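You operate a simulated robot arm through the tools that you are given. There is no shell and no other tool. Be economical: measure what you need, move in short steps, check, and stop when the job is done.

You are at the controls of a simulated two-armed robot. One attempt, no reset.

JOB
Take the coil card that says "C-207" from the top of the welding table and leave it on the third shelf from the bottom of the blue rack. Pick up the white can labelled "primer" from the top of the welding table with one hand, pass it to the other hand and put it on the second shelf from the bottom of the blue rack. Turn the arc force knob to 5. Open the lower blue drawer, take the blue tee pin and put it inside and shut the drawer again. Fetch the brass tray from the top of the dark drum and set it on the ledge top. Any order will do. Set down upright: coil card, white can.

Only the result counts: the job must be done as asked and must still hold three seconds after the hand-in. Knocking over, shifting, dropping, spilling or breaking anything else fails it.

ROBOT AND FRAMES
Two 7-joint arms with two-finger grippers on one trunk, on a base that drives. Base frame: it is fixed to the floor where the robot stands at the start and does not move with it; the origin is under the middle of the robot, x ahead of it, y to its left, z up. Units: cm, degrees, N and s.
The left shoulder is at the start at [7.8, 15.1, 96.3], the right one opposite. With the tool pointing down near the work surface each hand reaches from about 32 to 80 cm from the robot's upright axis, wherever it stands, measured 20 degrees to its own side. Places, roughly: arc force knob [-80, -210, 70]; blue tee pin (9x3x9 cm) [-430, -710, 90]; brass tray [-525, -825, 75]; coil card [50, -25, 100]; ledge top (138x19 cm) [-298, -754, 96]; lower blue drawer [-440, -660, 50]; lower blue drawer inside [-440, -660, 50]; second shelf of the blue rack [70, 160, 60]; third shelf of the blue rack [70, 160, 110]; white can [50, -100, 100]. Payload 2.54 kg a hand.
The tool frame of a hand sits at the grasp point between the pads (the TCP): z along the fingers, y along the line on which they close. The tips reach 3 cm beyond it. Largest opening 11.6 cm; the body of the gripper starts 9.5 cm behind the TCP.
Orientation is that of the tool frame in the base frame, as a unit quaternion [x, y, z, w]. With the fingers straight down and closing along the base's y, the tool's x points along the base's -x, its y along +y and its z along -z.

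CONTROLS
- The arms move only by the tool jog_arm. It takes "left_motion", "right_motion" or both (then of equal length, played together; a hand with none holds still); each is a list of rows, each a list of 7 numbers: the finger opening in m, from 0 to 0.116, then the shift along the tool's x, y, z in units of 40 mm (1.0 is 40 mm), then the turn, a rotation vector about the tool's x, y, z in units of 5 degrees (1.0 is 5 degrees). In form: [[gripper, dx, dy, dz, rx, ry, rz], ...]. A call has 1 to 10 rows; each row shifts and turns the commanded pose from where the row before left it, along the tool's axes as they then stand. A call with a number of a shift or a turn outside -1 to 1 is refused whole. Each row takes 0.2 s and may step no farther than 5 cm and 8.6 degrees from the row before; otherwise, or with a gripper value out of range, the whole call is refused. Where a pose cannot be reached the arm comes as near as it can. A force on the tool above 40 N (or 10 N above the force at the start of the call, whichever is more), or a blocked arm, ends the call early, and 0.2 s more pass. Each finger travels about 7.2 cm/s and halts on what it meets, pressing with about 27 N; the grip force reading is that of the motor and also rises with nothing between the fingers. The clock runs only during rows and for 0.2 s after the last one: add rows that do not move to give the fingers time. The reply holds the time, the measured pose of the TCP, the force on the tool along the base axes, the opening and the grip force, in the units named above and with some noise, with the torque about the TCP (base axes, N m) and any sound that the robot's microphone picked up.
- Cameras (640 x 400 px; columns grow to the right, rows downward): "scene" is now at [16.25, -2.97, 113.48]; the picture's right is [-0.46, -0.89, 0.00], its down [-0.12, 0.06, -0.99] and it looks along [0.88, -0.45, -0.13] (base axes); focal length 266 px, centre (320, 200). "left" rides on the left gripper at [6.9, 1.5, -12.2] in its tool frame; the picture's right is [-0.22, 0.98, 0.00], its down [-0.83, -0.18, -0.53] and it looks along [-0.52, -0.12, 0.85] (tool axes); focal length 251 px, centre (320, 200). "right" rides on the right gripper at [6.9, -1.5, -12.2] in its tool frame; the picture's right is [0.21, 0.98, 0.00], its down [-0.83, 0.18, -0.53] and it looks along [-0.52, 0.12, 0.85] (tool axes); focal length 251 px, centre (320, 200). There is no depth. A picture from a camera that has moved, and an enlarged one, comes with that camera's place and axes in the base frame and with its lens. The place of the scene camera against the robot may be out by one fixed shift of up to 2.5 cm in any direction.
- capture(camera): a new picture of that camera. The clock stands still meanwhile.
- raise_lower(by): slides the trunk up (or, below 0, down) by that many cm; the arms and the scene camera ride with it, the base frame stays. It gives what a move gives, with no picture.
- base_move(legs): drives the robot by 1 to 6 legs, each [ahead, left, turn to the left] in cm, cm and degrees, along the robot's own axes; the way and the turn of a leg run together, so that a leg with both is an arc; at most 150 cm and 180 degrees a leg. The arms and the cameras ride along, it lands a little off, and it stops where it bumps. It gives what a move gives.
- head_to(pan, tilt): turns the head with the scene camera to pan (to the left, within 80 degrees either way) and tilt (down, from -29 to 69), counted from straight ahead of the robot. It gives what a move gives.
- inspect(camera, box): a new picture of the part [left, top, right, bottom] of that camera's present view, enlarged. The clock stands still meanwhile.
- sign_off(): hands the job in; it is judged then, once.

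Go step by step. Nothing tells you exact positions but the pictures and the camera data: compare them with the known pose of the tool, close in by small moves and look again before you grip or let go. The budget is 186 turns and 174 pictures, counting those below and the enlarged ones. Unless the task says otherwise, let go and move clear before handing in.

The tools are called as name(argument=value, ...) on one line, values as JSON. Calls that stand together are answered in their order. jog_arm: Moves the arms, as the interface text tells. Its arguments: {"type":"object","properties":{"left_motion":{"type":"array","items":{"type":"array","items":{"type":"number"}}},"right_motion":{"type":"array","items":{"type":"array","items":{"type":"number"}}}},"required":[]} The other tools are called the same way: raise_lower (by) slides the trunk up or down; base_move (legs) drives the base; head_to (pan, tilt) turns the head that bears the scene camera; capture (camera) takes a picture; inspect (camera, box) takes an enlarged picture of a part of a camera's view; sign_off () hands the job in.

At the start:

```text
t: 0.0
left_position: [48.06, -1.21, 107.08]
left_tcp_rot: [0.0, 1.0, 0.001, 0.001]
left_contact_force: [-0.2, -0.2, 0.0]
left_moment: [0.01, -0.01, 0.0]
left_opening: 11.63
left_finger_force: 0.0
right_position: [32.68, -44.88, 115.25]
right_tcp_rot: [0.0, 1.0, -0.001, 0.001]
right_contact_force: [0.6, -0.1, 0.0]
right_moment: [0.01, -0.01, -0.01]
right_opening: 11.63
right_finger_force: 0.0
trunk travel left (down, up): [-20.0, 8.9]
robot x, y, heading: [0.17, -0.11, -0.3]
head pan, tilt: [-27.3, 7.5]
```

scene: 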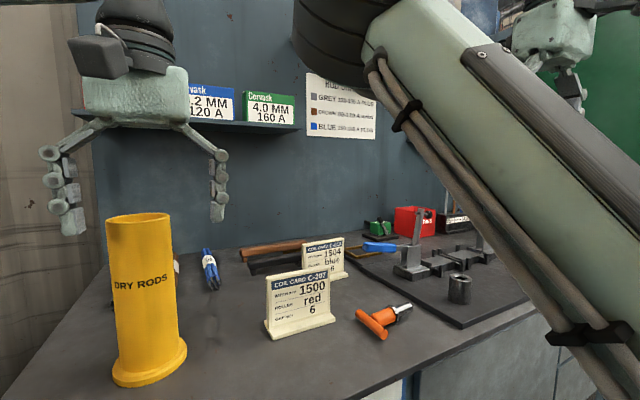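
right: 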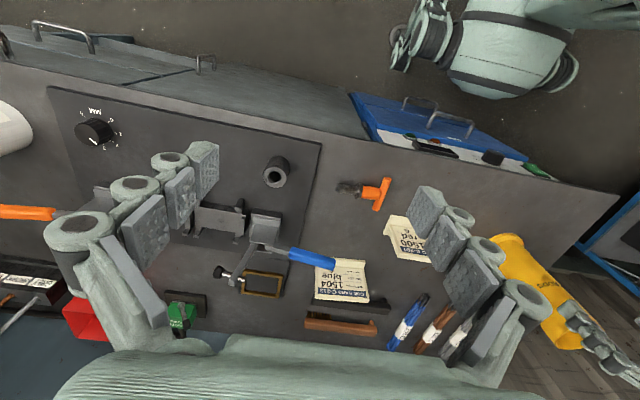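
left: 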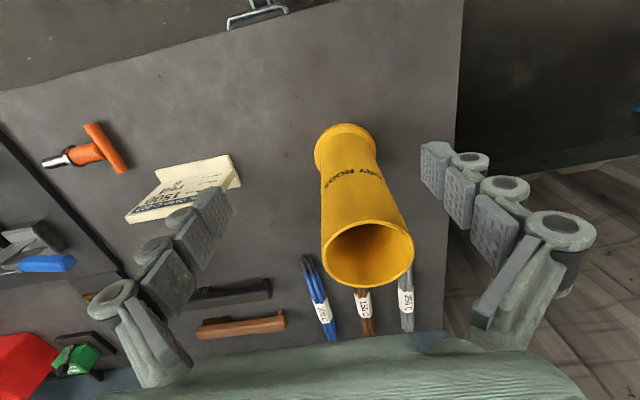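

I see the welding table ahead with card C-207 nearest, around [52,-19,88]. First I'll look around for the can and the rack.

head_to(pan=-65, tilt=15)

capture(camera="scene")

head_to(pan=70, tilt=15)

capture(camera="scene")

```text
t: 1.0
left_position: [48.24, -1.09, 107.11]
left_tcp_rot: [0.0, 1.0, 0.001, 0.001]
left_contact_force: [-0.4, 0.4, 0.0]
left_moment: [-0.01, 0.01, 0.01]
left_opening: 11.59
left_finger_force: 0.1
right_position: [32.62, -44.99, 115.25]
right_tcp_rot: [0.0, 1.0, -0.001, 0.0]
right_contact_force: [-0.4, -0.7, 0.1]
right_moment: [0.02, 0.01, 0.02]
right_opening: 11.58
right_finger_force: 0.1
trunk travel left (down, up): [-20.0, 8.9]
robot x, y, heading: [-0.12, 0.12, -0.0]
head pan, tilt: [-65.0, 15.0]
```

```text
170 pictures are left
camera scene: at [11.98, -7.19, 112.26], right [-0.91, -0.42, 0.0], down [-0.11, 0.23, -0.97], along [0.41, -0.88, -0.26], focal length 266 px, centre (320, 200)
```

scene: 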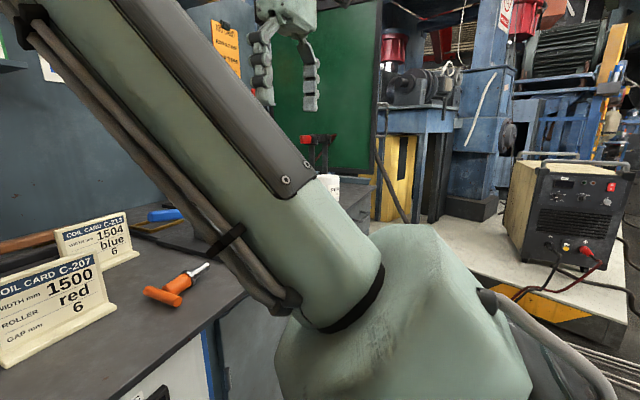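

```text
t: 3.2
left_position: [48.16, -1.1, 107.0]
left_tcp_rot: [0.0, 1.0, 0.001, 0.001]
left_contact_force: [-0.9, -0.6, -0.5]
left_moment: [0.0, 0.0, -0.02]
left_opening: 11.62
left_finger_force: 0.0
right_position: [32.7, -44.96, 115.37]
right_tcp_rot: [0.0, 1.0, 0.0, 0.0]
right_contact_force: [-0.2, 0.3, -0.2]
right_moment: [-0.02, -0.01, 0.0]
right_opening: 11.61
right_finger_force: 0.1
trunk travel left (down, up): [-20.0, 8.9]
robot x, y, heading: [-0.1, -0.24, 0.1]
head pan, tilt: [70.0, 15.0]
```

```text
169 pictures are left
camera scene: at [11.23, 10.05, 112.26], right [0.94, -0.34, 0.0], down [-0.09, -0.24, -0.97], along [0.33, 0.91, -0.26], focal length 266 px, centre (320, 200)
```

scene: 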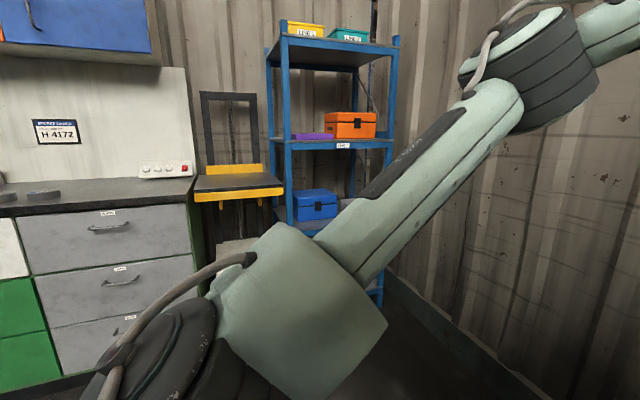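

The yellow tube stands right between the left fingers, so I'll lift the left hand straight up first. Then I'll look from the right hand's side for the card and can.

jog_arm(left_motion=[[0.116, 0, 0, -1, 0, 0, 0], [0.116, 0, 0, -1, 0, 0, 0], [0.116, 0, 0, -1, 0, 0, 0], [0.116, 0, 0, -1, 0, 0, 0]])

head_to(pan=-40, tilt=35)

capture(camera="scene")

capture(camera="left")

```text
t: 4.2
left_position: [48.04, -1.1, 119.2]
left_tcp_rot: [0.001, 1.0, 0.0, 0.001]
left_contact_force: [-0.2, 0.2, -1.4]
left_moment: [0.01, 0.01, -0.01]
left_opening: 11.62
left_finger_force: 0.0
left hand out of reach, approached as far as the arm can: row 4
right_position: [32.62, -44.89, 115.36]
right_tcp_rot: [0.0, 1.0, -0.001, 0.0]
right_contact_force: [0.0, 0.1, -0.9]
right_moment: [-0.04, -0.01, -0.04]
right_opening: 11.62
right_finger_force: 0.0
trunk travel left (down, up): [-20.0, 8.9]
robot x, y, heading: [0.09, 0.01, 0.1]
head pan, tilt: [70.0, 15.0]
```

```text
t: 6.1
left_position: [48.05, -0.99, 119.08]
left_tcp_rot: [0.0, 1.0, 0.0, 0.001]
left_contact_force: [0.0, -0.1, -0.5]
left_moment: [-0.03, -0.02, 0.02]
left_opening: 11.58
left_finger_force: 0.0
right_position: [32.62, -44.93, 115.24]
right_tcp_rot: [0.0, 1.0, -0.001, 0.0]
right_contact_force: [-0.2, 0.2, 1.0]
right_moment: [-0.01, 0.01, 0.0]
right_opening: 11.6
right_finger_force: 0.1
trunk travel left (down, up): [-20.0, 8.9]
robot x, y, heading: [-0.14, 0.01, 0.0]
head pan, tilt: [-40.0, 35.0]
```

```text
168 pictures are left
camera scene: at [14.78, -4.39, 109.06], right [-0.64, -0.77, 0.0], down [-0.44, 0.37, -0.82], along [0.63, -0.53, -0.57], focal length 266 px, centre (320, 200)
```

scene: 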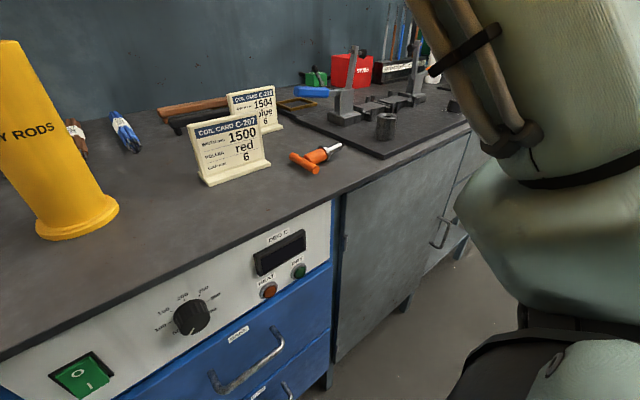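

```text
167 pictures are left
camera left: at [41.18, 0.41, 131.22], right [0.21, 0.98, 0.0], down [0.83, -0.18, 0.53], along [0.52, -0.11, -0.84], focal length 251 px, centre (320, 200)
```

left: 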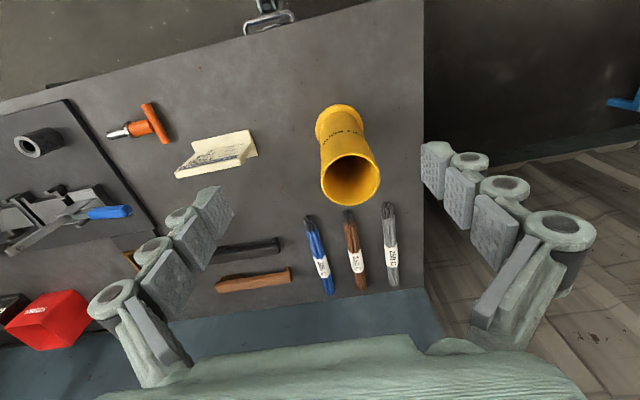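

Card C-207 has its plate at about x=54, y from -15 to -27, with its top at z≈95 and the table at about 88. I'll drive right to reach the can first.

base_move(legs=[[0, -60, 0]])

head_to(pan=-30, tilt=30)

capture(camera="scene")

capture(camera="right")

```text
t: 12.3
left_position: [48.09, -60.78, 119.14]
left_tcp_rot: [-0.001, 1.0, 0.0, 0.0]
left_contact_force: [-0.1, 0.4, 0.2]
left_moment: [-0.03, 0.01, 0.0]
left_opening: 11.58
left_finger_force: 0.1
right_position: [32.83, -104.66, 115.2]
right_tcp_rot: [0.001, 1.0, -0.001, -0.001]
right_contact_force: [-0.1, 0.0, -0.3]
right_moment: [0.0, 0.0, 0.0]
right_opening: 11.59
right_finger_force: 0.2
trunk travel left (down, up): [-20.0, 8.9]
robot x, y, heading: [-0.36, -59.73, -0.0]
head pan, tilt: [-40.0, 35.0]
```

```text
t: 13.0
left_position: [48.01, -60.82, 119.21]
left_tcp_rot: [0.0, 1.0, 0.0, 0.001]
left_contact_force: [-0.1, 0.6, -0.7]
left_moment: [0.03, 0.03, 0.01]
left_opening: 11.6
left_finger_force: 0.1
right_position: [32.76, -104.7, 115.3]
right_tcp_rot: [0.0, 1.0, -0.001, 0.0]
right_contact_force: [-0.2, 0.3, -0.4]
right_moment: [-0.01, -0.01, 0.02]
right_opening: 11.59
right_finger_force: 0.1
trunk travel left (down, up): [-20.0, 8.9]
robot x, y, heading: [-0.15, -59.43, 0.1]
head pan, tilt: [-30.0, 30.0]
```

```text
166 pictures are left
camera scene: at [15.89, -62.97, 109.83], right [-0.5, -0.87, 0.0], down [-0.43, 0.25, -0.87], along [0.75, -0.43, -0.5], focal length 266 px, centre (320, 200)
```

scene: 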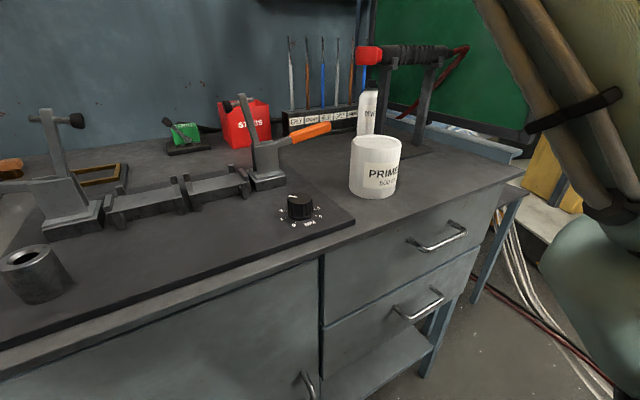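

```text
165 pictures are left
camera right: at [25.73, -106.07, 127.42], right [-0.22, 0.98, 0.0], down [0.83, 0.18, 0.53], along [0.52, 0.11, -0.85], focal length 251 px, centre (320, 200)
```

right: 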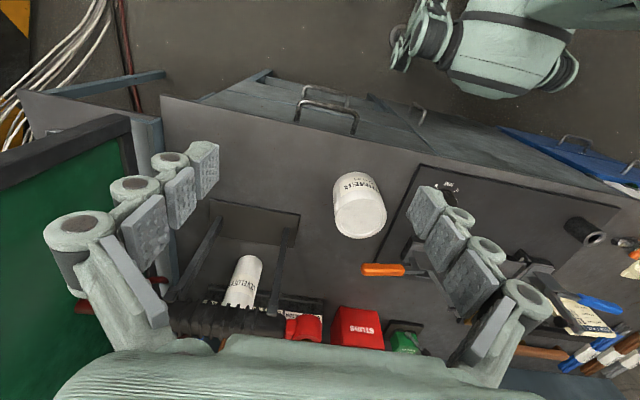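

The PRIMER can is near [47,-95]. I'll bring the right hand over it at a safe height and measure it from a second viewpoint.

jog_arm(right_motion=[[0.116, -0.7, 0.8, 0, 0, 0, 0], [0.116, -0.7, 0.8, 0, 0, 0, 0], [0.116, -0.7, 0.8, 0, 0, 0, 0]])

capture(camera="right")

```text
t: 13.8
left_position: [47.99, -60.68, 119.32]
left_tcp_rot: [0.0, 1.0, 0.0, 0.001]
left_contact_force: [0.9, 0.1, -0.2]
left_moment: [0.0, -0.02, 0.01]
left_opening: 11.59
left_finger_force: 0.0
right_position: [40.91, -95.1, 115.11]
right_tcp_rot: [0.001, 1.0, 0.002, -0.002]
right_contact_force: [-0.5, -0.4, -0.1]
right_moment: [0.0, -0.01, 0.0]
right_opening: 11.58
right_finger_force: 0.0
trunk travel left (down, up): [-20.0, 8.9]
robot x, y, heading: [0.06, -59.73, -0.0]
head pan, tilt: [-30.0, 30.0]
```

```text
164 pictures are left
camera right: at [34.11, -96.59, 127.26], right [-0.21, 0.98, 0.01], down [0.83, 0.18, 0.53], along [0.52, 0.12, -0.85], focal length 251 px, centre (320, 200)
```

right: 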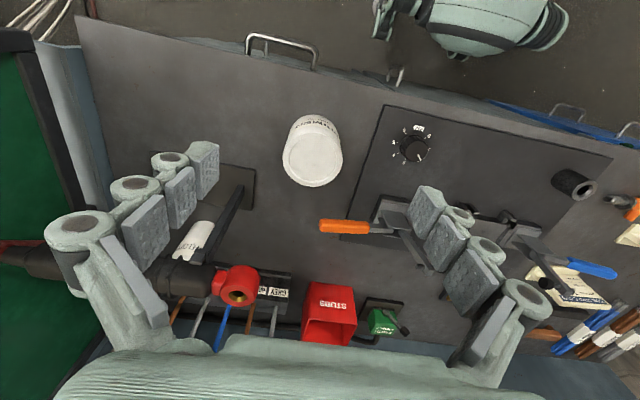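

The can's top is at about [48.3,-94.4,93.8], with a diameter of about 8.5 cm and a height of about 8 cm. I'll move the right hand over it and come down to just above, then check.

jog_arm(right_motion=[[0.116, -0.92, 0.09, 0, 0, 0, 0], [0.116, -0.92, 0.09, 0, 0, 0, 0], [0.116, 0, 0, 1, 0, 0, 0], [0.116, 0, 0, 1, 0, 0, 0], [0.116, 0, 0, 1, 0, 0, 0], [0.116, 0, 0, 0.5, 0, 0, 0], [0.116, 0, 0, 0, 0, 0, 0]])

capture(camera="right")

capture(camera="scene")

```text
t: 15.4
left_position: [48.05, -60.74, 119.13]
left_tcp_rot: [0.0, 1.0, 0.001, 0.001]
left_contact_force: [-0.7, 0.2, -0.4]
left_moment: [0.02, 0.0, 0.0]
left_opening: 11.59
left_finger_force: 0.0
right_position: [48.46, -94.36, 101.34]
right_tcp_rot: [0.0, 1.0, -0.002, 0.0]
right_contact_force: [-0.6, -0.1, 0.1]
right_moment: [-0.01, 0.02, 0.01]
right_opening: 11.6
right_finger_force: 0.1
trunk travel left (down, up): [-20.0, 8.9]
robot x, y, heading: [0.09, -59.52, -0.0]
head pan, tilt: [-30.0, 30.0]
```

```text
163 pictures are left
camera right: at [41.47, -95.73, 113.42], right [-0.22, 0.98, 0.0], down [0.83, 0.18, 0.53], along [0.52, 0.11, -0.85], focal length 251 px, centre (320, 200)
```

right: 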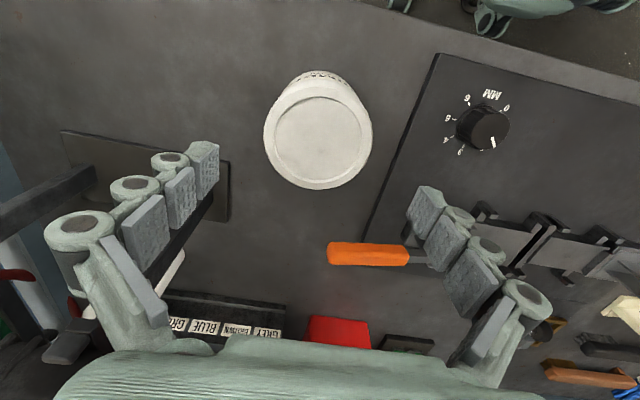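

```text
162 pictures are left
camera scene: at [15.89, -62.97, 109.84], right [-0.5, -0.87, 0.0], down [-0.43, 0.25, -0.87], along [0.75, -0.43, -0.5], focal length 266 px, centre (320, 200)
```

scene: 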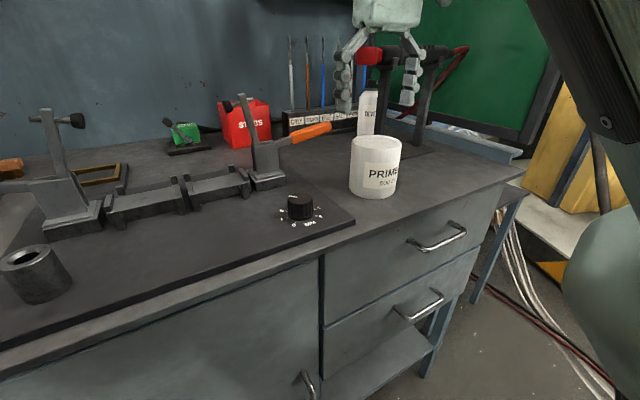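

The can is well centred between the fingers. I'll go down, close, and lift it slightly.

jog_arm(right_motion=[[0.116, 0.04, -0.02, 0.97, 0, 0, 0], [0.116, 0, 0, 0.95, 0, 0, 0], [0.116, 0, 0, 0, 0, 0, 0], [0.06, 0, 0, 0, 0, 0, 0], [0.06, 0, 0, 0, 0, 0, 0], [0.06, 0, 0, 0, 0, 0, 0]])

capture(camera="right")

capture(camera="scene")

```text
t: 16.8
left_position: [48.26, -60.7, 119.16]
left_tcp_rot: [0.0, 1.0, -0.001, 0.001]
left_contact_force: [-0.7, 0.2, 0.0]
left_moment: [0.01, -0.04, 0.02]
left_opening: 11.6
left_finger_force: 0.0
right_position: [48.3, -94.32, 93.62]
right_tcp_rot: [0.0, 1.0, 0.0, 0.0]
right_contact_force: [-1.0, -0.8, 0.2]
right_moment: [-0.25, -0.16, -0.04]
right_opening: 8.32
right_finger_force: 26.6
trunk travel left (down, up): [-20.0, 8.9]
robot x, y, heading: [-0.19, -59.65, 0.0]
head pan, tilt: [-30.0, 30.0]
```

```text
161 pictures are left
camera right: at [41.31, -95.87, 105.8], right [-0.22, 0.98, 0.0], down [0.83, 0.18, 0.53], along [0.52, 0.11, -0.85], focal length 251 px, centre (320, 200)
```

right: 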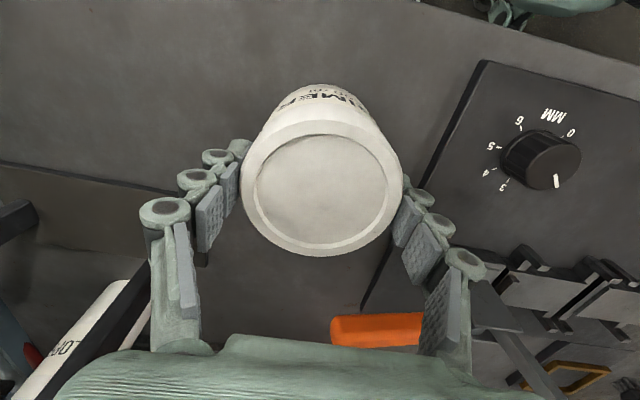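

```text
160 pictures are left
camera scene: at [15.89, -62.98, 109.83], right [-0.5, -0.87, 0.0], down [-0.43, 0.25, -0.87], along [0.75, -0.43, -0.5], focal length 266 px, centre (320, 200)
```

scene: 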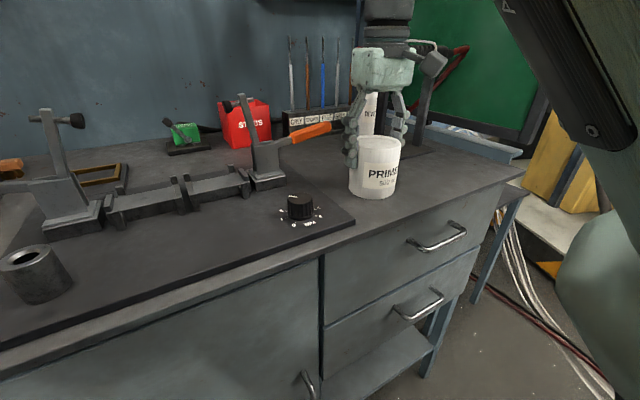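

The can is held at an opening of 8.3 cm. I'll lift it straight up while the left hand moves out to the left, ready for the handover.

jog_arm(right_motion=[[0.06, 0, 0, -0.7, 0, 0, 0], [0.06, 0, 0, -0.9, 0, 0, 0], [0.06, 0, 0, -0.9, 0, 0, 0], [0.06, 0, 0, -0.9, 0, 0, 0], [0.06, 0, 0, -0.8, 0, 0, 0], [0.06, 0, 0, 0, 0, 0, 0], [0.06, 0, 0, 0, 0, 0, 0], [0.06, 0, 0, 0, 0, 0, 0]], left_motion=[[0.116, 0.25, 0.95, 0.18, 0, 0, 0], [0.116, 0.25, 0.95, 0.18, 0, 0, 0], [0.116, 0.25, 0.95, 0.18, 0, 0, 0], [0.116, 0.25, 0.95, 0.18, 0, 0, 0], [0.116, 0.25, 0.95, 0.18, 0, 0, 0], [0.116, 0.25, 0.95, 0.18, 0, 0, 0], [0.116, 0.25, 0.95, 0.18, 0, 0, 0], [0.116, 0.25, 0.95, 0.18, 0, 0, 0]])

capture(camera="scene")

```text
t: 18.6
left_position: [39.96, -30.25, 113.38]
left_tcp_rot: [0.001, 1.0, 0.0, 0.001]
left_contact_force: [-0.1, -0.5, -0.3]
left_moment: [-0.03, -0.01, -0.01]
left_opening: 11.6
left_finger_force: 0.1
right_position: [48.22, -94.3, 110.41]
right_tcp_rot: [-0.001, 1.0, -0.001, 0.0]
right_contact_force: [-0.2, 0.4, -6.2]
right_moment: [0.03, -0.03, -0.01]
right_opening: 8.33
right_finger_force: 26.6
trunk travel left (down, up): [-20.0, 8.9]
robot x, y, heading: [-0.2, -59.47, -0.0]
head pan, tilt: [-30.0, 30.0]
```

```text
159 pictures are left
camera scene: at [15.9, -62.95, 109.84], right [-0.5, -0.87, 0.0], down [-0.43, 0.25, -0.87], along [0.75, -0.43, -0.5], focal length 266 px, centre (320, 200)
```

scene: 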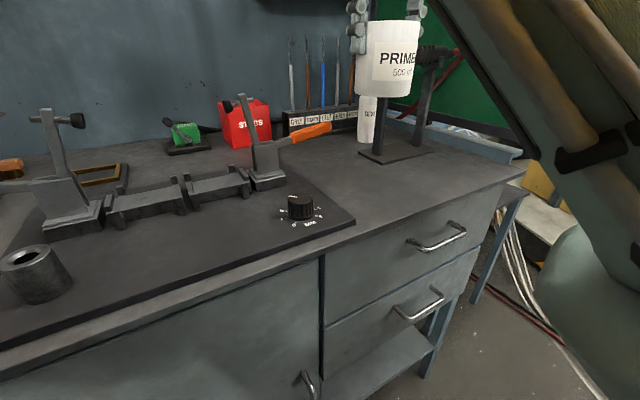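

The can is up and clear. I'll bring it to the centre while the left hand turns to point sideways.

jog_arm(right_motion=[[0.06, 0.4, 0.4, -0.1, 0, 0, 0], [0.06, 0.4, 0.6, -0.1, 0, 0, 0], [0.06, 0.4, 0.7, 0, 0, 0, 0], [0.06, 0.4, 0.7, 0, 0, 0, 0], [0.06, 0.4, 0.7, 0, 0, 0, 0], [0.06, 0, 0.8, 0, 0, 0, 0], [0.06, 0, 0.8, 0, 0, 0, 0], [0.06, 0, 0.8, 0, 0, 0, 0], [0.06, 0, 0.7, 0, 0, 0, 0], [0.06, 0, 0.4, 0, 0, 0, 0]], left_motion=[[0.116, 0, 0, 0, 0.679, -0.679, 0.97], [0.116, 0, 0, 0, 0.679, -0.679, 0.97], [0.116, 0, 0, 0, 0.679, -0.679, 0.97], [0.116, 0, 0, 0, 0.679, -0.679, 0.97], [0.116, 0, 0, 0, 0.679, -0.679, 0.97], [0.116, 0, 0, 0, 0.679, -0.679, 0.97], [0.116, 0, 0, 0, 0.679, -0.679, 0.97], [0.116, 0, 0, 0, 0.679, -0.679, 0.97], [0.116, 0, 0, 0, 0.679, -0.679, 0.97], [0.116, 0, 0, 0, 0.679, -0.679, 0.97]])

jog_arm(left_motion=[[0.116, 0, 0, 0, 0.679, -0.679, 0.97], [0.116, 0, 0, 0, 0.679, -0.679, 0.97], [0.116, 0, 0, 0, 0.679, -0.679, 0.97], [0.116, 0, 0, 0, 0.679, -0.679, 0.97], [0.116, 0, 0, 0, 0.679, -0.679, 0.97], [0.116, 0, 0, 0, 0.679, -0.679, 0.97]])

head_to(pan=10, tilt=15)

capture(camera="scene")

capture(camera="left")

```text
t: 20.8
left_position: [40.25, -30.38, 113.37]
left_tcp_rot: [0.399, 0.827, -0.279, 0.281]
left_contact_force: [-0.4, 0.4, 0.3]
left_moment: [-0.04, 0.01, -0.03]
left_opening: 11.59
left_finger_force: 0.0
right_position: [45.86, -78.8, 117.56]
right_tcp_rot: [-0.001, 1.0, 0.002, -0.002]
right_contact_force: [0.2, 0.0, -5.4]
right_moment: [-0.01, -0.03, -0.02]
right_opening: 8.31
right_finger_force: 27.4
right hand out of reach, approached as far as the arm can: row 4, 5, 6, 7, 8, 9, 10
trunk travel left (down, up): [-20.0, 8.9]
robot x, y, heading: [0.37, -59.77, -0.2]
head pan, tilt: [-30.0, 30.0]
```

```text
t: 22.2
left_position: [40.18, -30.34, 113.35]
left_tcp_rot: [0.58, 0.578, -0.406, 0.406]
left_contact_force: [0.5, -0.6, -0.8]
left_moment: [0.0, 0.01, 0.01]
left_opening: 11.63
left_finger_force: 0.1
right_position: [45.83, -78.79, 117.6]
right_tcp_rot: [0.001, 1.0, 0.001, -0.001]
right_contact_force: [0.3, -0.1, -5.3]
right_moment: [-0.01, -0.01, 0.0]
right_opening: 8.32
right_finger_force: 27.4
trunk travel left (down, up): [-20.0, 8.9]
robot x, y, heading: [-0.48, -59.79, 0.2]
head pan, tilt: [-30.0, 30.0]
```

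```text
t: 23.3
left_position: [40.16, -30.26, 113.33]
left_tcp_rot: [0.579, 0.58, -0.405, 0.406]
left_contact_force: [-1.3, -0.3, 0.5]
left_moment: [0.03, 0.01, 0.01]
left_opening: 11.62
left_finger_force: 0.0
right_position: [45.83, -78.83, 117.41]
right_tcp_rot: [0.0, 1.0, 0.001, -0.002]
right_contact_force: [-1.3, -0.3, -5.5]
right_moment: [0.01, 0.0, 0.0]
right_opening: 8.3
right_finger_force: 27.2
trunk travel left (down, up): [-20.0, 8.9]
robot x, y, heading: [-0.3, -59.89, -0.0]
head pan, tilt: [10.0, 15.0]
```

```text
158 pictures are left
camera scene: at [15.99, -62.53, 115.05], right [-0.46, -0.89, 0.0], down [0.04, -0.02, -1.0], along [0.89, -0.46, 0.04], focal length 266 px, centre (320, 200)
```

scene: 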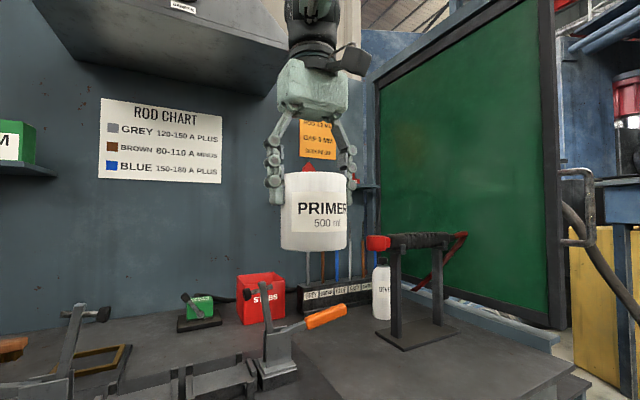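

```text
157 pictures are left
camera left: at [41.69, -16.58, 110.98], right [0.98, -0.07, 0.2], down [-0.18, 0.22, 0.96], along [-0.11, -0.97, 0.2], focal length 251 px, centre (320, 200)
```

left: 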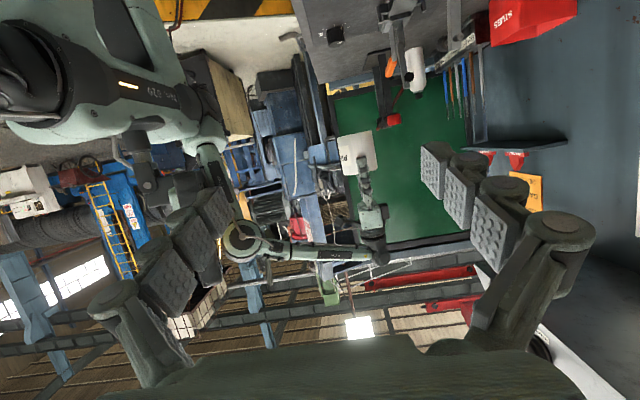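

The can is held at [45.8,-78.8] at the right arm's inner limit, and the left hand points right, tilted 20° down. I'll bring the left hand up beside the can and look.

jog_arm(left_motion=[[0.116, -0.28, 0.175, 0.96, 0, 0, 0], [0.116, -0.28, 0.175, 0.96, 0, 0, 0], [0.116, -0.28, 0.175, 0.96, 0, 0, 0], [0.116, -0.28, 0.175, 0.96, 0, 0, 0], [0.116, -0.28, 0.175, 0.96, 0, 0, 0], [0.116, -0.28, 0.175, 0.96, 0, 0, 0], [0.116, -0.28, 0.175, 0.96, 0, 0, 0], [0.116, -0.28, 0.175, 0.96, 0, 0, 0]])

capture(camera="left")

capture(camera="scene")

```text
t: 25.3
left_position: [44.63, -62.13, 113.22]
left_tcp_rot: [0.584, 0.58, -0.378, 0.424]
left_contact_force: [0.5, -0.6, -0.7]
left_moment: [0.01, 0.0, 0.0]
left_opening: 11.59
left_finger_force: 0.0
right_position: [45.16, -79.42, 117.25]
right_tcp_rot: [-0.004, 1.0, 0.007, -0.001]
right_contact_force: [0.1, -0.3, -5.9]
right_moment: [0.04, -0.01, 0.01]
right_opening: 8.32
right_finger_force: 27.2
trunk travel left (down, up): [-20.0, 8.9]
robot x, y, heading: [0.01, -60.04, 0.3]
head pan, tilt: [10.0, 15.0]
stopped in row 8 (left hand): the arm was blocked; the commanded pose is now the measured one
```

```text
156 pictures are left
camera left: at [45.91, -48.26, 111.07], right [0.97, -0.05, 0.25], down [-0.24, 0.2, 0.95], along [-0.09, -0.98, 0.18], focal length 251 px, centre (320, 200)
```

left: 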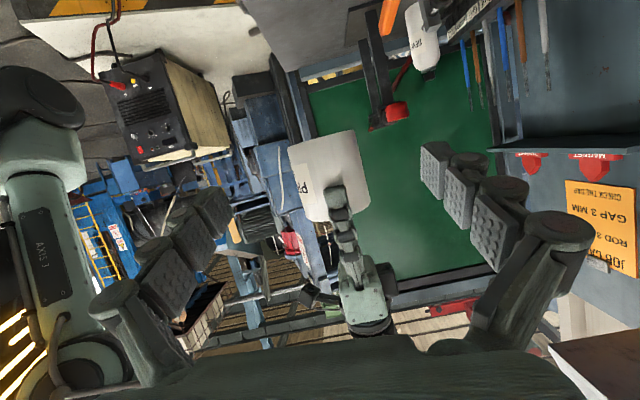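

```text
155 pictures are left
camera scene: at [15.02, -63.23, 114.99], right [-0.44, -0.9, -0.01], down [0.04, 0.0, -1.0], along [0.9, -0.44, 0.03], focal length 266 px, centre (320, 200)
```

scene: 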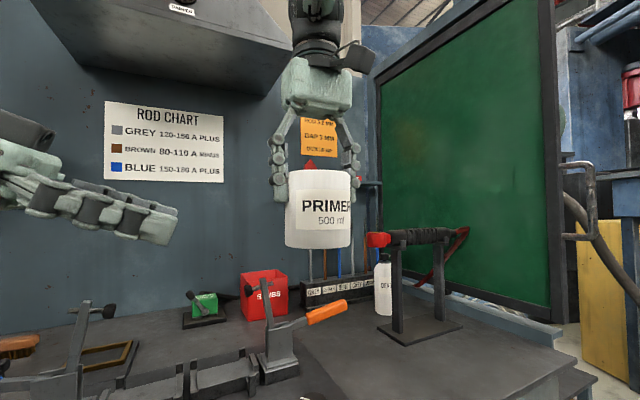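

The left arm was blocked, probably by the body, because we are working too high and close in. I'll back the left hand off, reverse from the table and work lower, where both arms have more room.

jog_arm(left_motion=[[0.116, 0.28, -0.175, -0.96, 0, 0, 0], [0.116, 0.28, -0.175, -0.96, 0, 0, 0], [0.116, 0.28, -0.175, -0.96, 0, 0, 0], [0.116, 0.28, -0.175, -0.96, 0, 0, 0]])

base_move(legs=[[-45, 0, 0]])

head_to(pan=0, tilt=20)

capture(camera="scene")

```text
t: 26.3
left_position: [41.64, -45.77, 113.13]
left_tcp_rot: [0.578, 0.586, -0.384, 0.418]
left_contact_force: [0.1, -1.1, 0.2]
left_moment: [-0.02, -0.02, -0.04]
left_opening: 11.6
left_finger_force: 0.0
right_position: [45.29, -78.95, 117.29]
right_tcp_rot: [-0.005, 1.0, 0.003, 0.001]
right_contact_force: [0.1, -0.8, -6.0]
right_moment: [0.08, 0.01, 0.0]
right_opening: 8.35
right_finger_force: 26.8
trunk travel left (down, up): [-20.0, 8.9]
robot x, y, heading: [-0.54, -59.31, 0.5]
head pan, tilt: [10.0, 15.0]
```

```text
t: 29.0
left_position: [-2.42, -45.99, 112.96]
left_tcp_rot: [0.579, 0.582, -0.392, 0.416]
left_contact_force: [0.3, 0.1, 0.6]
left_moment: [0.0, 0.07, 0.03]
left_opening: 11.61
left_finger_force: 0.0
right_position: [0.87, -78.91, 117.24]
right_tcp_rot: [-0.002, 1.0, 0.0, -0.004]
right_contact_force: [-0.2, 0.1, -5.7]
right_moment: [0.02, -0.03, 0.0]
right_opening: 8.33
right_finger_force: 27.0
trunk travel left (down, up): [-20.0, 8.9]
robot x, y, heading: [-45.14, -59.73, -0.0]
head pan, tilt: [10.0, 15.0]
```

```text
t: 29.8
left_position: [-2.35, -46.13, 112.97]
left_tcp_rot: [0.579, 0.581, -0.393, 0.416]
left_contact_force: [0.4, 0.2, 0.8]
left_moment: [0.0, 0.01, 0.02]
left_opening: 11.6
left_finger_force: 0.1
right_position: [1.21, -79.0, 117.04]
right_tcp_rot: [-0.001, 1.0, 0.001, -0.007]
right_contact_force: [0.2, -0.5, -5.5]
right_moment: [0.01, -0.02, 0.02]
right_opening: 8.3
right_finger_force: 27.2
trunk travel left (down, up): [-20.0, 8.9]
robot x, y, heading: [-45.2, -59.78, 0.1]
head pan, tilt: [0.0, 20.0]
```

```text
154 pictures are left
camera scene: at [-29.0, -62.65, 114.9], right [-0.44, -0.9, 0.0], down [0.02, -0.01, -1.0], along [0.9, -0.44, 0.03], focal length 266 px, centre (320, 200)
```

scene: 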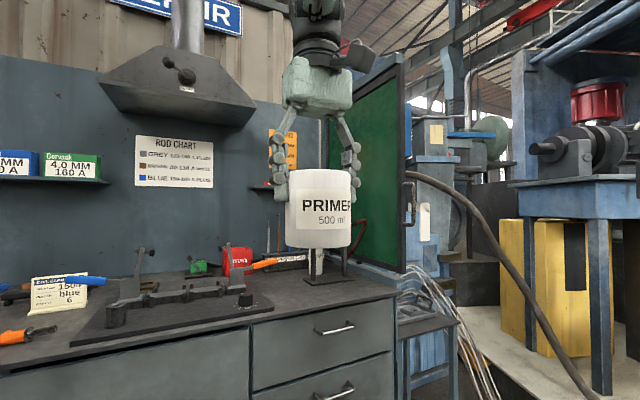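

The head seems jammed by the left elbow. I'll lower both hands and move the left outward to free it, then look again.

jog_arm(left_motion=[[0.116, 0.82, 0, -0.5, 0, 0, 0], [0.116, 0.82, 0, -0.5, 0, 0, 0], [0.116, 0.82, 0, -0.5, 0, 0, 0], [0.116, 0.82, 0, -0.5, 0, 0, 0], [0.116, 0.82, 0, -0.5, 0, 0, 0]], right_motion=[[0.06, 0, 0, 0.7, 0, 0, 0], [0.06, 0, 0, 0.7, 0, 0, 0], [0.06, 0, 0, 0.7, 0, 0, 0], [0.06, 0, 0, 0.7, 0, 0, 0], [0.06, 0, 0, 0.7, 0, 0, 0]])

head_to(pan=0, tilt=25)

capture(camera="scene")

```text
t: 30.9
left_position: [-2.46, -30.96, 101.04]
left_tcp_rot: [0.58, 0.581, -0.394, 0.415]
left_contact_force: [-0.8, 0.4, -0.1]
left_moment: [-0.03, 0.01, -0.02]
left_opening: 11.61
left_finger_force: 0.2
right_position: [3.76, -83.91, 105.78]
right_tcp_rot: [-0.001, 1.0, 0.002, -0.007]
right_contact_force: [0.0, 0.6, -5.3]
right_moment: [0.02, -0.05, 0.02]
right_opening: 8.3
right_finger_force: 27.0
right hand out of reach, approached as far as the arm can: row 1, 2, 3, 4, 5
trunk travel left (down, up): [-20.0, 8.9]
robot x, y, heading: [-44.92, -59.94, 0.3]
head pan, tilt: [0.0, 20.0]
```

```text
t: 31.6
left_position: [-2.34, -31.03, 101.13]
left_tcp_rot: [0.579, 0.582, -0.392, 0.416]
left_contact_force: [0.5, 0.7, 0.1]
left_moment: [0.01, 0.02, -0.03]
left_opening: 11.59
left_finger_force: 0.0
right_position: [3.65, -83.74, 105.85]
right_tcp_rot: [0.0, 1.0, 0.002, -0.007]
right_contact_force: [0.3, 0.8, -6.1]
right_moment: [-0.01, -0.01, 0.02]
right_opening: 8.34
right_finger_force: 26.9
trunk travel left (down, up): [-20.0, 8.9]
robot x, y, heading: [-45.12, -59.77, 0.2]
head pan, tilt: [0.0, 25.0]
```

```text
153 pictures are left
camera scene: at [-28.54, -62.15, 114.07], right [-0.38, -0.93, 0.0], down [-0.06, 0.02, -1.0], along [0.92, -0.38, -0.07], focal length 266 px, centre (320, 200)
```

scene: 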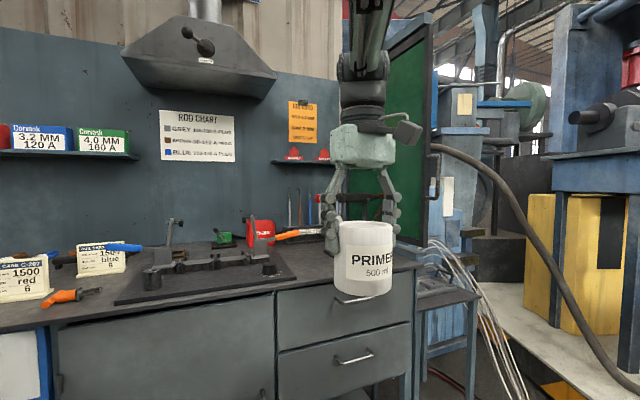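

The right hand's commanded point lies across the body and can't be reached, so I'll re-aim it farther out at about [17,-84,96], still short of the table. The left stays out for now.

jog_arm(right_motion=[[0.06, -0.9, -0.75, 0, 0, 0, 0], [0.06, -0.9, -0.75, 0, 0, 0, 0], [0.06, -0.9, -0.75, 0, 0, 0, 0], [0.06, -0.9, -0.75, 0, 0, 0, 0], [0.06, -0.9, -0.75, 0, 0, 0, 0], [0.06, -0.9, -0.75, 0, 0, 0, 0], [0.06, 0, 0, 0, 0, 0, 0]])

capture(camera="scene")

capture(camera="left")

```text
t: 33.2
left_position: [-2.35, -31.03, 101.13]
left_tcp_rot: [0.579, 0.582, -0.392, 0.415]
left_contact_force: [0.2, -0.6, 0.7]
left_moment: [0.03, 0.02, 0.03]
left_opening: 11.59
left_finger_force: 0.1
right_position: [20.92, -99.64, 105.13]
right_tcp_rot: [-0.001, 1.0, 0.001, -0.003]
right_contact_force: [-0.9, 0.7, -5.2]
right_moment: [0.02, 0.01, -0.01]
right_opening: 8.34
right_finger_force: 27.0
right hand out of reach, approached as far as the arm can: row 5, 6
trunk travel left (down, up): [-20.0, 8.9]
robot x, y, heading: [-45.44, -60.04, 0.3]
head pan, tilt: [0.0, 25.0]
```

```text
152 pictures are left
camera scene: at [-27.79, -58.66, 110.62], right [0.0, -1.0, 0.0], down [-0.42, 0.0, -0.91], along [0.91, 0.0, -0.42], focal length 266 px, centre (320, 200)
```

scene: 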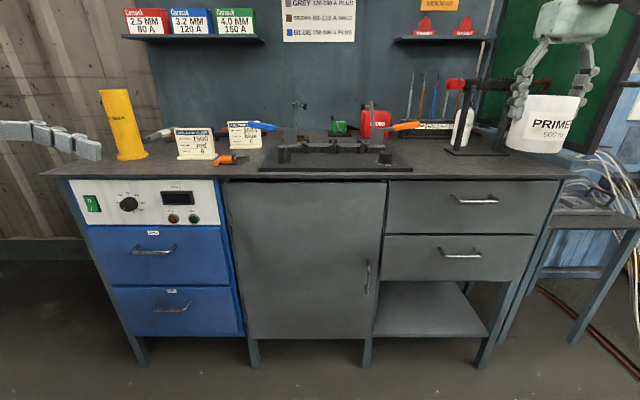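

```text
151 pictures are left
camera left: at [-1.11, -17.18, 98.83], right [0.97, -0.05, 0.23], down [-0.21, 0.21, 0.95], along [-0.1, -0.98, 0.19], focal length 251 px, centre (320, 200)
```

left: 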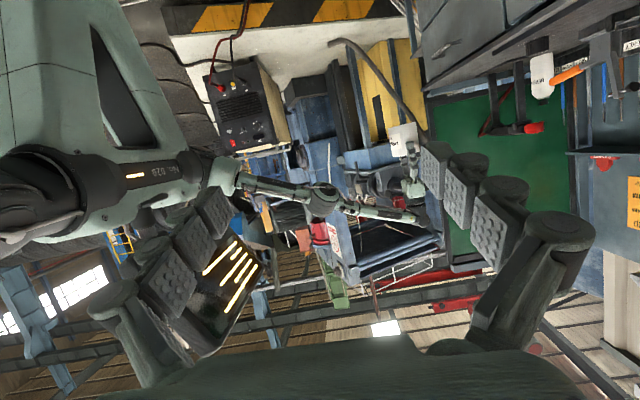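

The right elbow had been blocking the head, and now it's free. I'll bring the can to about [12,-87,100] and move the left hand toward it.

jog_arm(right_motion=[[0.06, 0.56, 0.79, 0.3, 0, 0, 0], [0.06, 0.56, 0.79, 0.3, 0, 0, 0], [0.06, 0.56, 0.79, 0.3, 0, 0, 0], [0.06, 0.56, 0.79, 0.3, 0, 0, 0]])

head_to(pan=-10, tilt=15)

capture(camera="scene")

```text
t: 34.2
left_position: [-2.44, -30.94, 101.11]
left_tcp_rot: [0.578, 0.581, -0.394, 0.416]
left_contact_force: [0.1, 0.4, -0.1]
left_moment: [-0.01, 0.0, -0.02]
left_opening: 11.6
left_finger_force: 0.0
right_position: [11.76, -86.98, 100.49]
right_tcp_rot: [-0.002, 1.0, 0.0, -0.004]
right_contact_force: [0.1, -0.2, -5.7]
right_moment: [-0.01, -0.01, 0.0]
right_opening: 8.34
right_finger_force: 26.8
trunk travel left (down, up): [-20.0, 8.9]
robot x, y, heading: [-45.06, -59.86, 0.3]
head pan, tilt: [0.0, 25.0]
```

```text
t: 34.9
left_position: [-2.46, -31.01, 101.06]
left_tcp_rot: [0.579, 0.582, -0.393, 0.416]
left_contact_force: [-0.3, -0.2, -1.3]
left_moment: [0.05, 0.0, 0.0]
left_opening: 11.59
left_finger_force: 0.0
right_position: [11.74, -86.9, 100.46]
right_tcp_rot: [0.0, 1.0, 0.001, -0.004]
right_contact_force: [0.2, -0.2, -3.9]
right_moment: [-0.02, -0.03, 0.04]
right_opening: 8.32
right_finger_force: 27.0
trunk travel left (down, up): [-20.0, 8.9]
robot x, y, heading: [-45.27, -59.89, 0.3]
head pan, tilt: [-10.0, 15.0]
```

```text
150 pictures are left
camera scene: at [-27.79, -60.27, 112.24], right [-0.17, -0.99, 0.0], down [-0.26, 0.04, -0.97], along [0.95, -0.16, -0.26], focal length 266 px, centre (320, 200)
```

scene: 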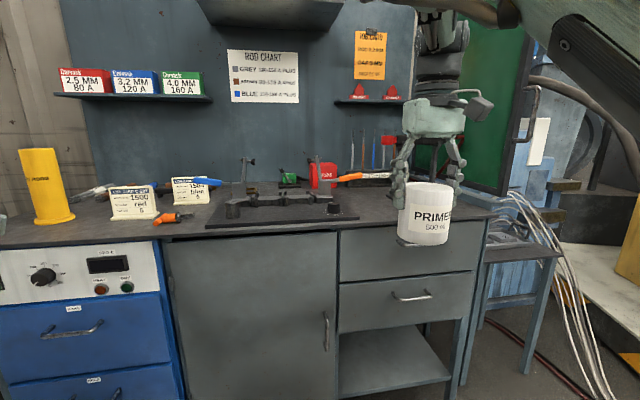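

The can hangs clear, with its bottom at about z=92. I'll bring the left hand beside it at about z=95 and stop 17 cm short.

jog_arm(left_motion=[[0.116, -0.19, 0.355, 0.96, 0, 0, 0], [0.116, -0.19, 0.355, 0.96, 0, 0, 0], [0.116, -0.19, 0.355, 0.96, 0, 0, 0], [0.116, -0.19, 0.355, 0.96, 0, 0, 0], [0.116, -0.19, 0.355, 0.96, 0, 0, 0], [0.116, -0.19, 0.355, 0.96, 0, 0, 0], [0.116, -0.19, 0.355, 0.96, 0, 0, 0], [0.116, -0.19, 0.355, 0.96, 0, 0, 0], [0.116, -0.19, 0.355, 0.96, 0, 0, 0], [0.116, -0.19, 0.355, 0.96, 0, 0, 0]])

capture(camera="left")

capture(camera="scene")

```text
t: 37.1
left_position: [13.0, -69.45, 95.24]
left_tcp_rot: [0.579, 0.582, -0.393, 0.416]
left_contact_force: [-0.7, 0.0, 0.0]
left_moment: [0.01, -0.01, -0.01]
left_opening: 11.59
left_finger_force: 0.0
right_position: [11.72, -86.99, 100.41]
right_tcp_rot: [-0.001, 1.0, 0.001, -0.005]
right_contact_force: [-0.2, -0.4, -6.1]
right_moment: [0.0, -0.02, -0.03]
right_opening: 8.32
right_finger_force: 26.9
trunk travel left (down, up): [-20.0, 8.9]
robot x, y, heading: [-45.04, -60.25, 0.3]
head pan, tilt: [-10.0, 15.0]
```

```text
149 pictures are left
camera left: at [14.19, -55.61, 92.97], right [0.97, -0.05, 0.23], down [-0.21, 0.21, 0.95], along [-0.1, -0.98, 0.19], focal length 251 px, centre (320, 200)
```

left: 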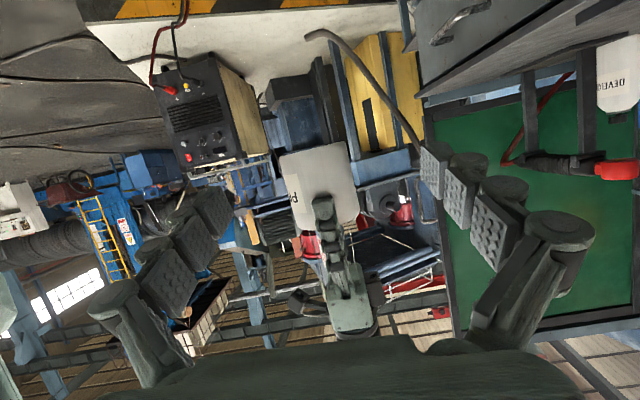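

```text
148 pictures are left
camera scene: at [-27.78, -60.31, 112.24], right [-0.17, -0.99, 0.0], down [-0.26, 0.04, -0.97], along [0.95, -0.17, -0.26], focal length 266 px, centre (320, 200)
```

scene: 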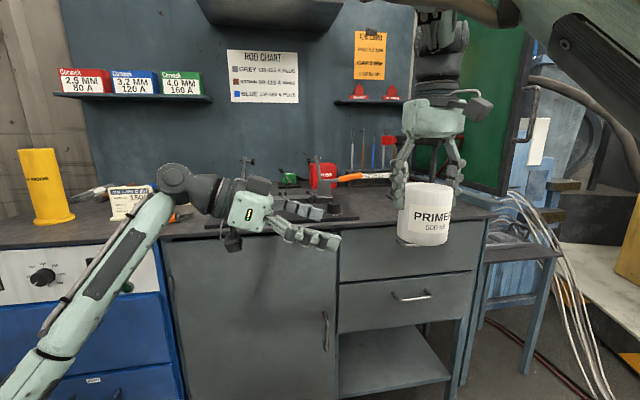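

Both hands line up well. I'll centre the left hand sideways, slide it onto the lower half of the can and close.

jog_arm(left_motion=[[0.116, 0, -0.4, 0, 0, 0, 0], [0.116, -0.32, 0, 0.815, 0, 0, 0], [0.116, -0.32, 0, 0.815, 0, 0, 0], [0.116, -0.32, 0, 0.815, 0, 0, 0], [0.116, -0.32, 0, 0.815, 0, 0, 0], [0.116, -0.32, 0, 0.815, 0, 0, 0], [0.116, 0, 0, 0, 0, 0, 0]])

capture(camera="left")

inspect(camera="scene", box=[240, 60, 560, 260])

```text
t: 38.7
left_position: [11.53, -86.93, 95.65]
left_tcp_rot: [0.579, 0.581, -0.393, 0.416]
left_contact_force: [-0.8, 0.1, 0.6]
left_moment: [-0.01, 0.05, 0.0]
left_opening: 11.57
left_finger_force: 0.0
right_position: [11.66, -86.88, 100.44]
right_tcp_rot: [-0.001, 1.0, 0.001, -0.005]
right_contact_force: [-0.3, -0.7, -5.7]
right_moment: [0.02, 0.02, 0.03]
right_opening: 8.33
right_finger_force: 27.0
trunk travel left (down, up): [-20.0, 8.9]
robot x, y, heading: [-45.3, -60.2, 0.1]
head pan, tilt: [-10.0, 15.0]
```

```text
147 pictures are left
camera left: at [12.79, -73.08, 93.32], right [0.97, -0.05, 0.23], down [-0.21, 0.21, 0.95], along [-0.1, -0.98, 0.19], focal length 251 px, centre (320, 200)
```

left: 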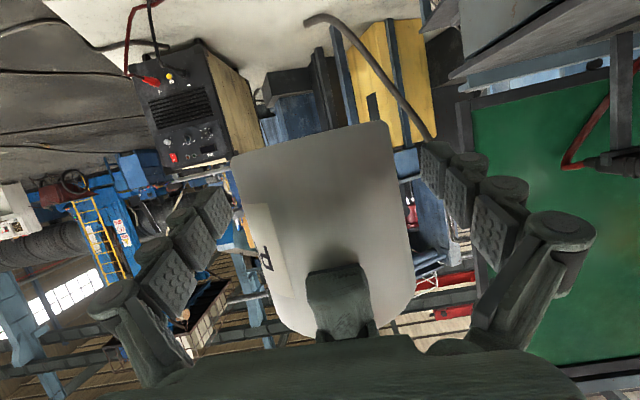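

```text
2.00 times, centred on (400, 160) of scene
camera zoom: at [-27.79, -60.28, 112.25], right [-0.17, -0.99, 0.0], down [-0.26, 0.04, -0.97], along [0.95, -0.16, -0.26], focal length 532 px, centre (160, 280)
```

zoom: 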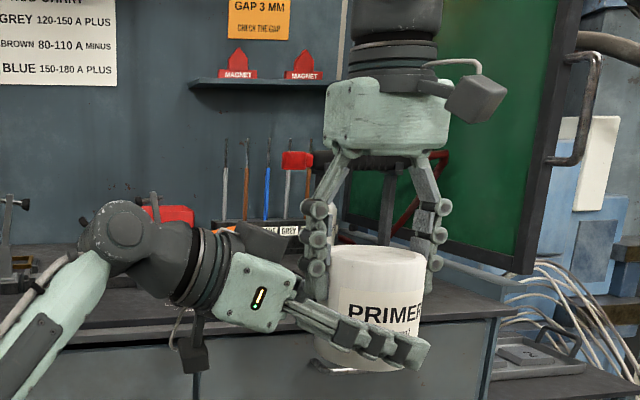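

The left fingers straddle the lower half of the can. I'll close the left hand, and only then open the right.

jog_arm(left_motion=[[0.06, 0, 0, 0, 0, 0, 0], [0.06, 0, 0, 0, 0, 0, 0], [0.06, 0, 0, 0, 0, 0, 0], [0.06, 0, 0, 0, 0, 0, 0], [0.06, 0, 0, 0, 0, 0, 0]])

inspect(camera="scene", box=[240, 60, 560, 260])

```text
t: 39.9
left_position: [11.43, -86.83, 95.58]
left_tcp_rot: [0.579, 0.582, -0.393, 0.416]
left_contact_force: [-0.7, 0.6, 0.8]
left_moment: [0.02, 0.21, -0.09]
left_opening: 8.3
left_finger_force: 27.1
right_position: [11.78, -86.97, 100.55]
right_tcp_rot: [-0.001, 1.0, 0.002, -0.004]
right_contact_force: [-0.4, -1.4, -5.8]
right_moment: [-0.03, -0.25, 0.11]
right_opening: 8.35
right_finger_force: 26.5
trunk travel left (down, up): [-20.0, 8.9]
robot x, y, heading: [-45.22, -59.88, 0.3]
head pan, tilt: [-10.0, 15.0]
```

```text
2.00 times, centred on (400, 160) of scene
camera zoom: at [-27.79, -60.28, 112.25], right [-0.17, -0.99, 0.0], down [-0.26, 0.04, -0.97], along [0.95, -0.17, -0.26], focal length 532 px, centre (160, 280)
```

zoom: 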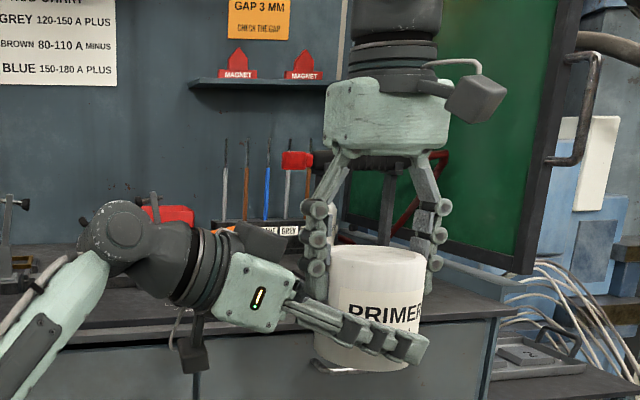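

Both hands now grip the can. I'll open the right and lift it straight up clear.

jog_arm(right_motion=[[0.095, 0, 0, 0, 0, 0, 0], [0.116, 0, 0, 0, 0, 0, 0], [0.116, 0, 0, 0, 0, 0, 0], [0.116, 0, 0, -0.7, 0, 0, 0], [0.116, 0, 0, -0.9, 0, 0, 0], [0.116, 0, -0.5, -0.5, 0, 0, 0], [0.116, 0, -0.9, 0, 0, 0, 0], [0.116, 0, -0.9, 0, 0, 0, 0]])

inspect(camera="scene", box=[240, 60, 560, 260])

```text
t: 41.7
left_position: [11.46, -86.92, 95.62]
left_tcp_rot: [0.579, 0.582, -0.393, 0.416]
left_contact_force: [0.4, -0.9, -0.1]
left_moment: [0.0, 0.01, 0.02]
left_opening: 8.24
left_finger_force: 27.1
right_position: [11.84, -96.4, 108.51]
right_tcp_rot: [-0.002, 1.0, 0.001, -0.005]
right_contact_force: [-0.8, 0.0, -0.5]
right_moment: [-0.04, 0.0, 0.01]
right_opening: 11.62
right_finger_force: 0.1
trunk travel left (down, up): [-20.0, 8.9]
robot x, y, heading: [-45.31, -59.73, 0.1]
head pan, tilt: [-10.0, 15.0]
```

```text
2.00 times, centred on (400, 160) of scene
camera zoom: at [-27.78, -60.32, 112.24], right [-0.17, -0.99, 0.0], down [-0.26, 0.04, -0.97], along [0.95, -0.17, -0.26], focal length 532 px, centre (160, 280)
```

zoom: 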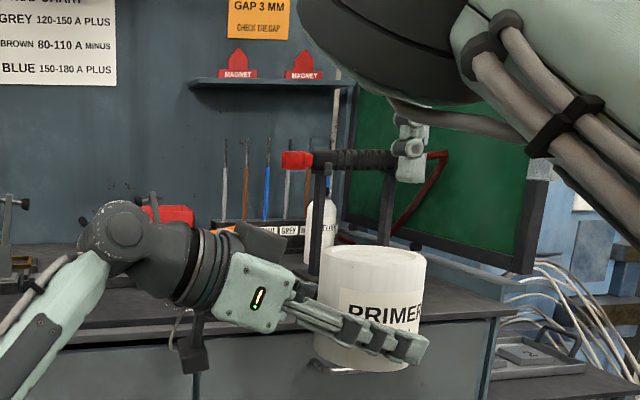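

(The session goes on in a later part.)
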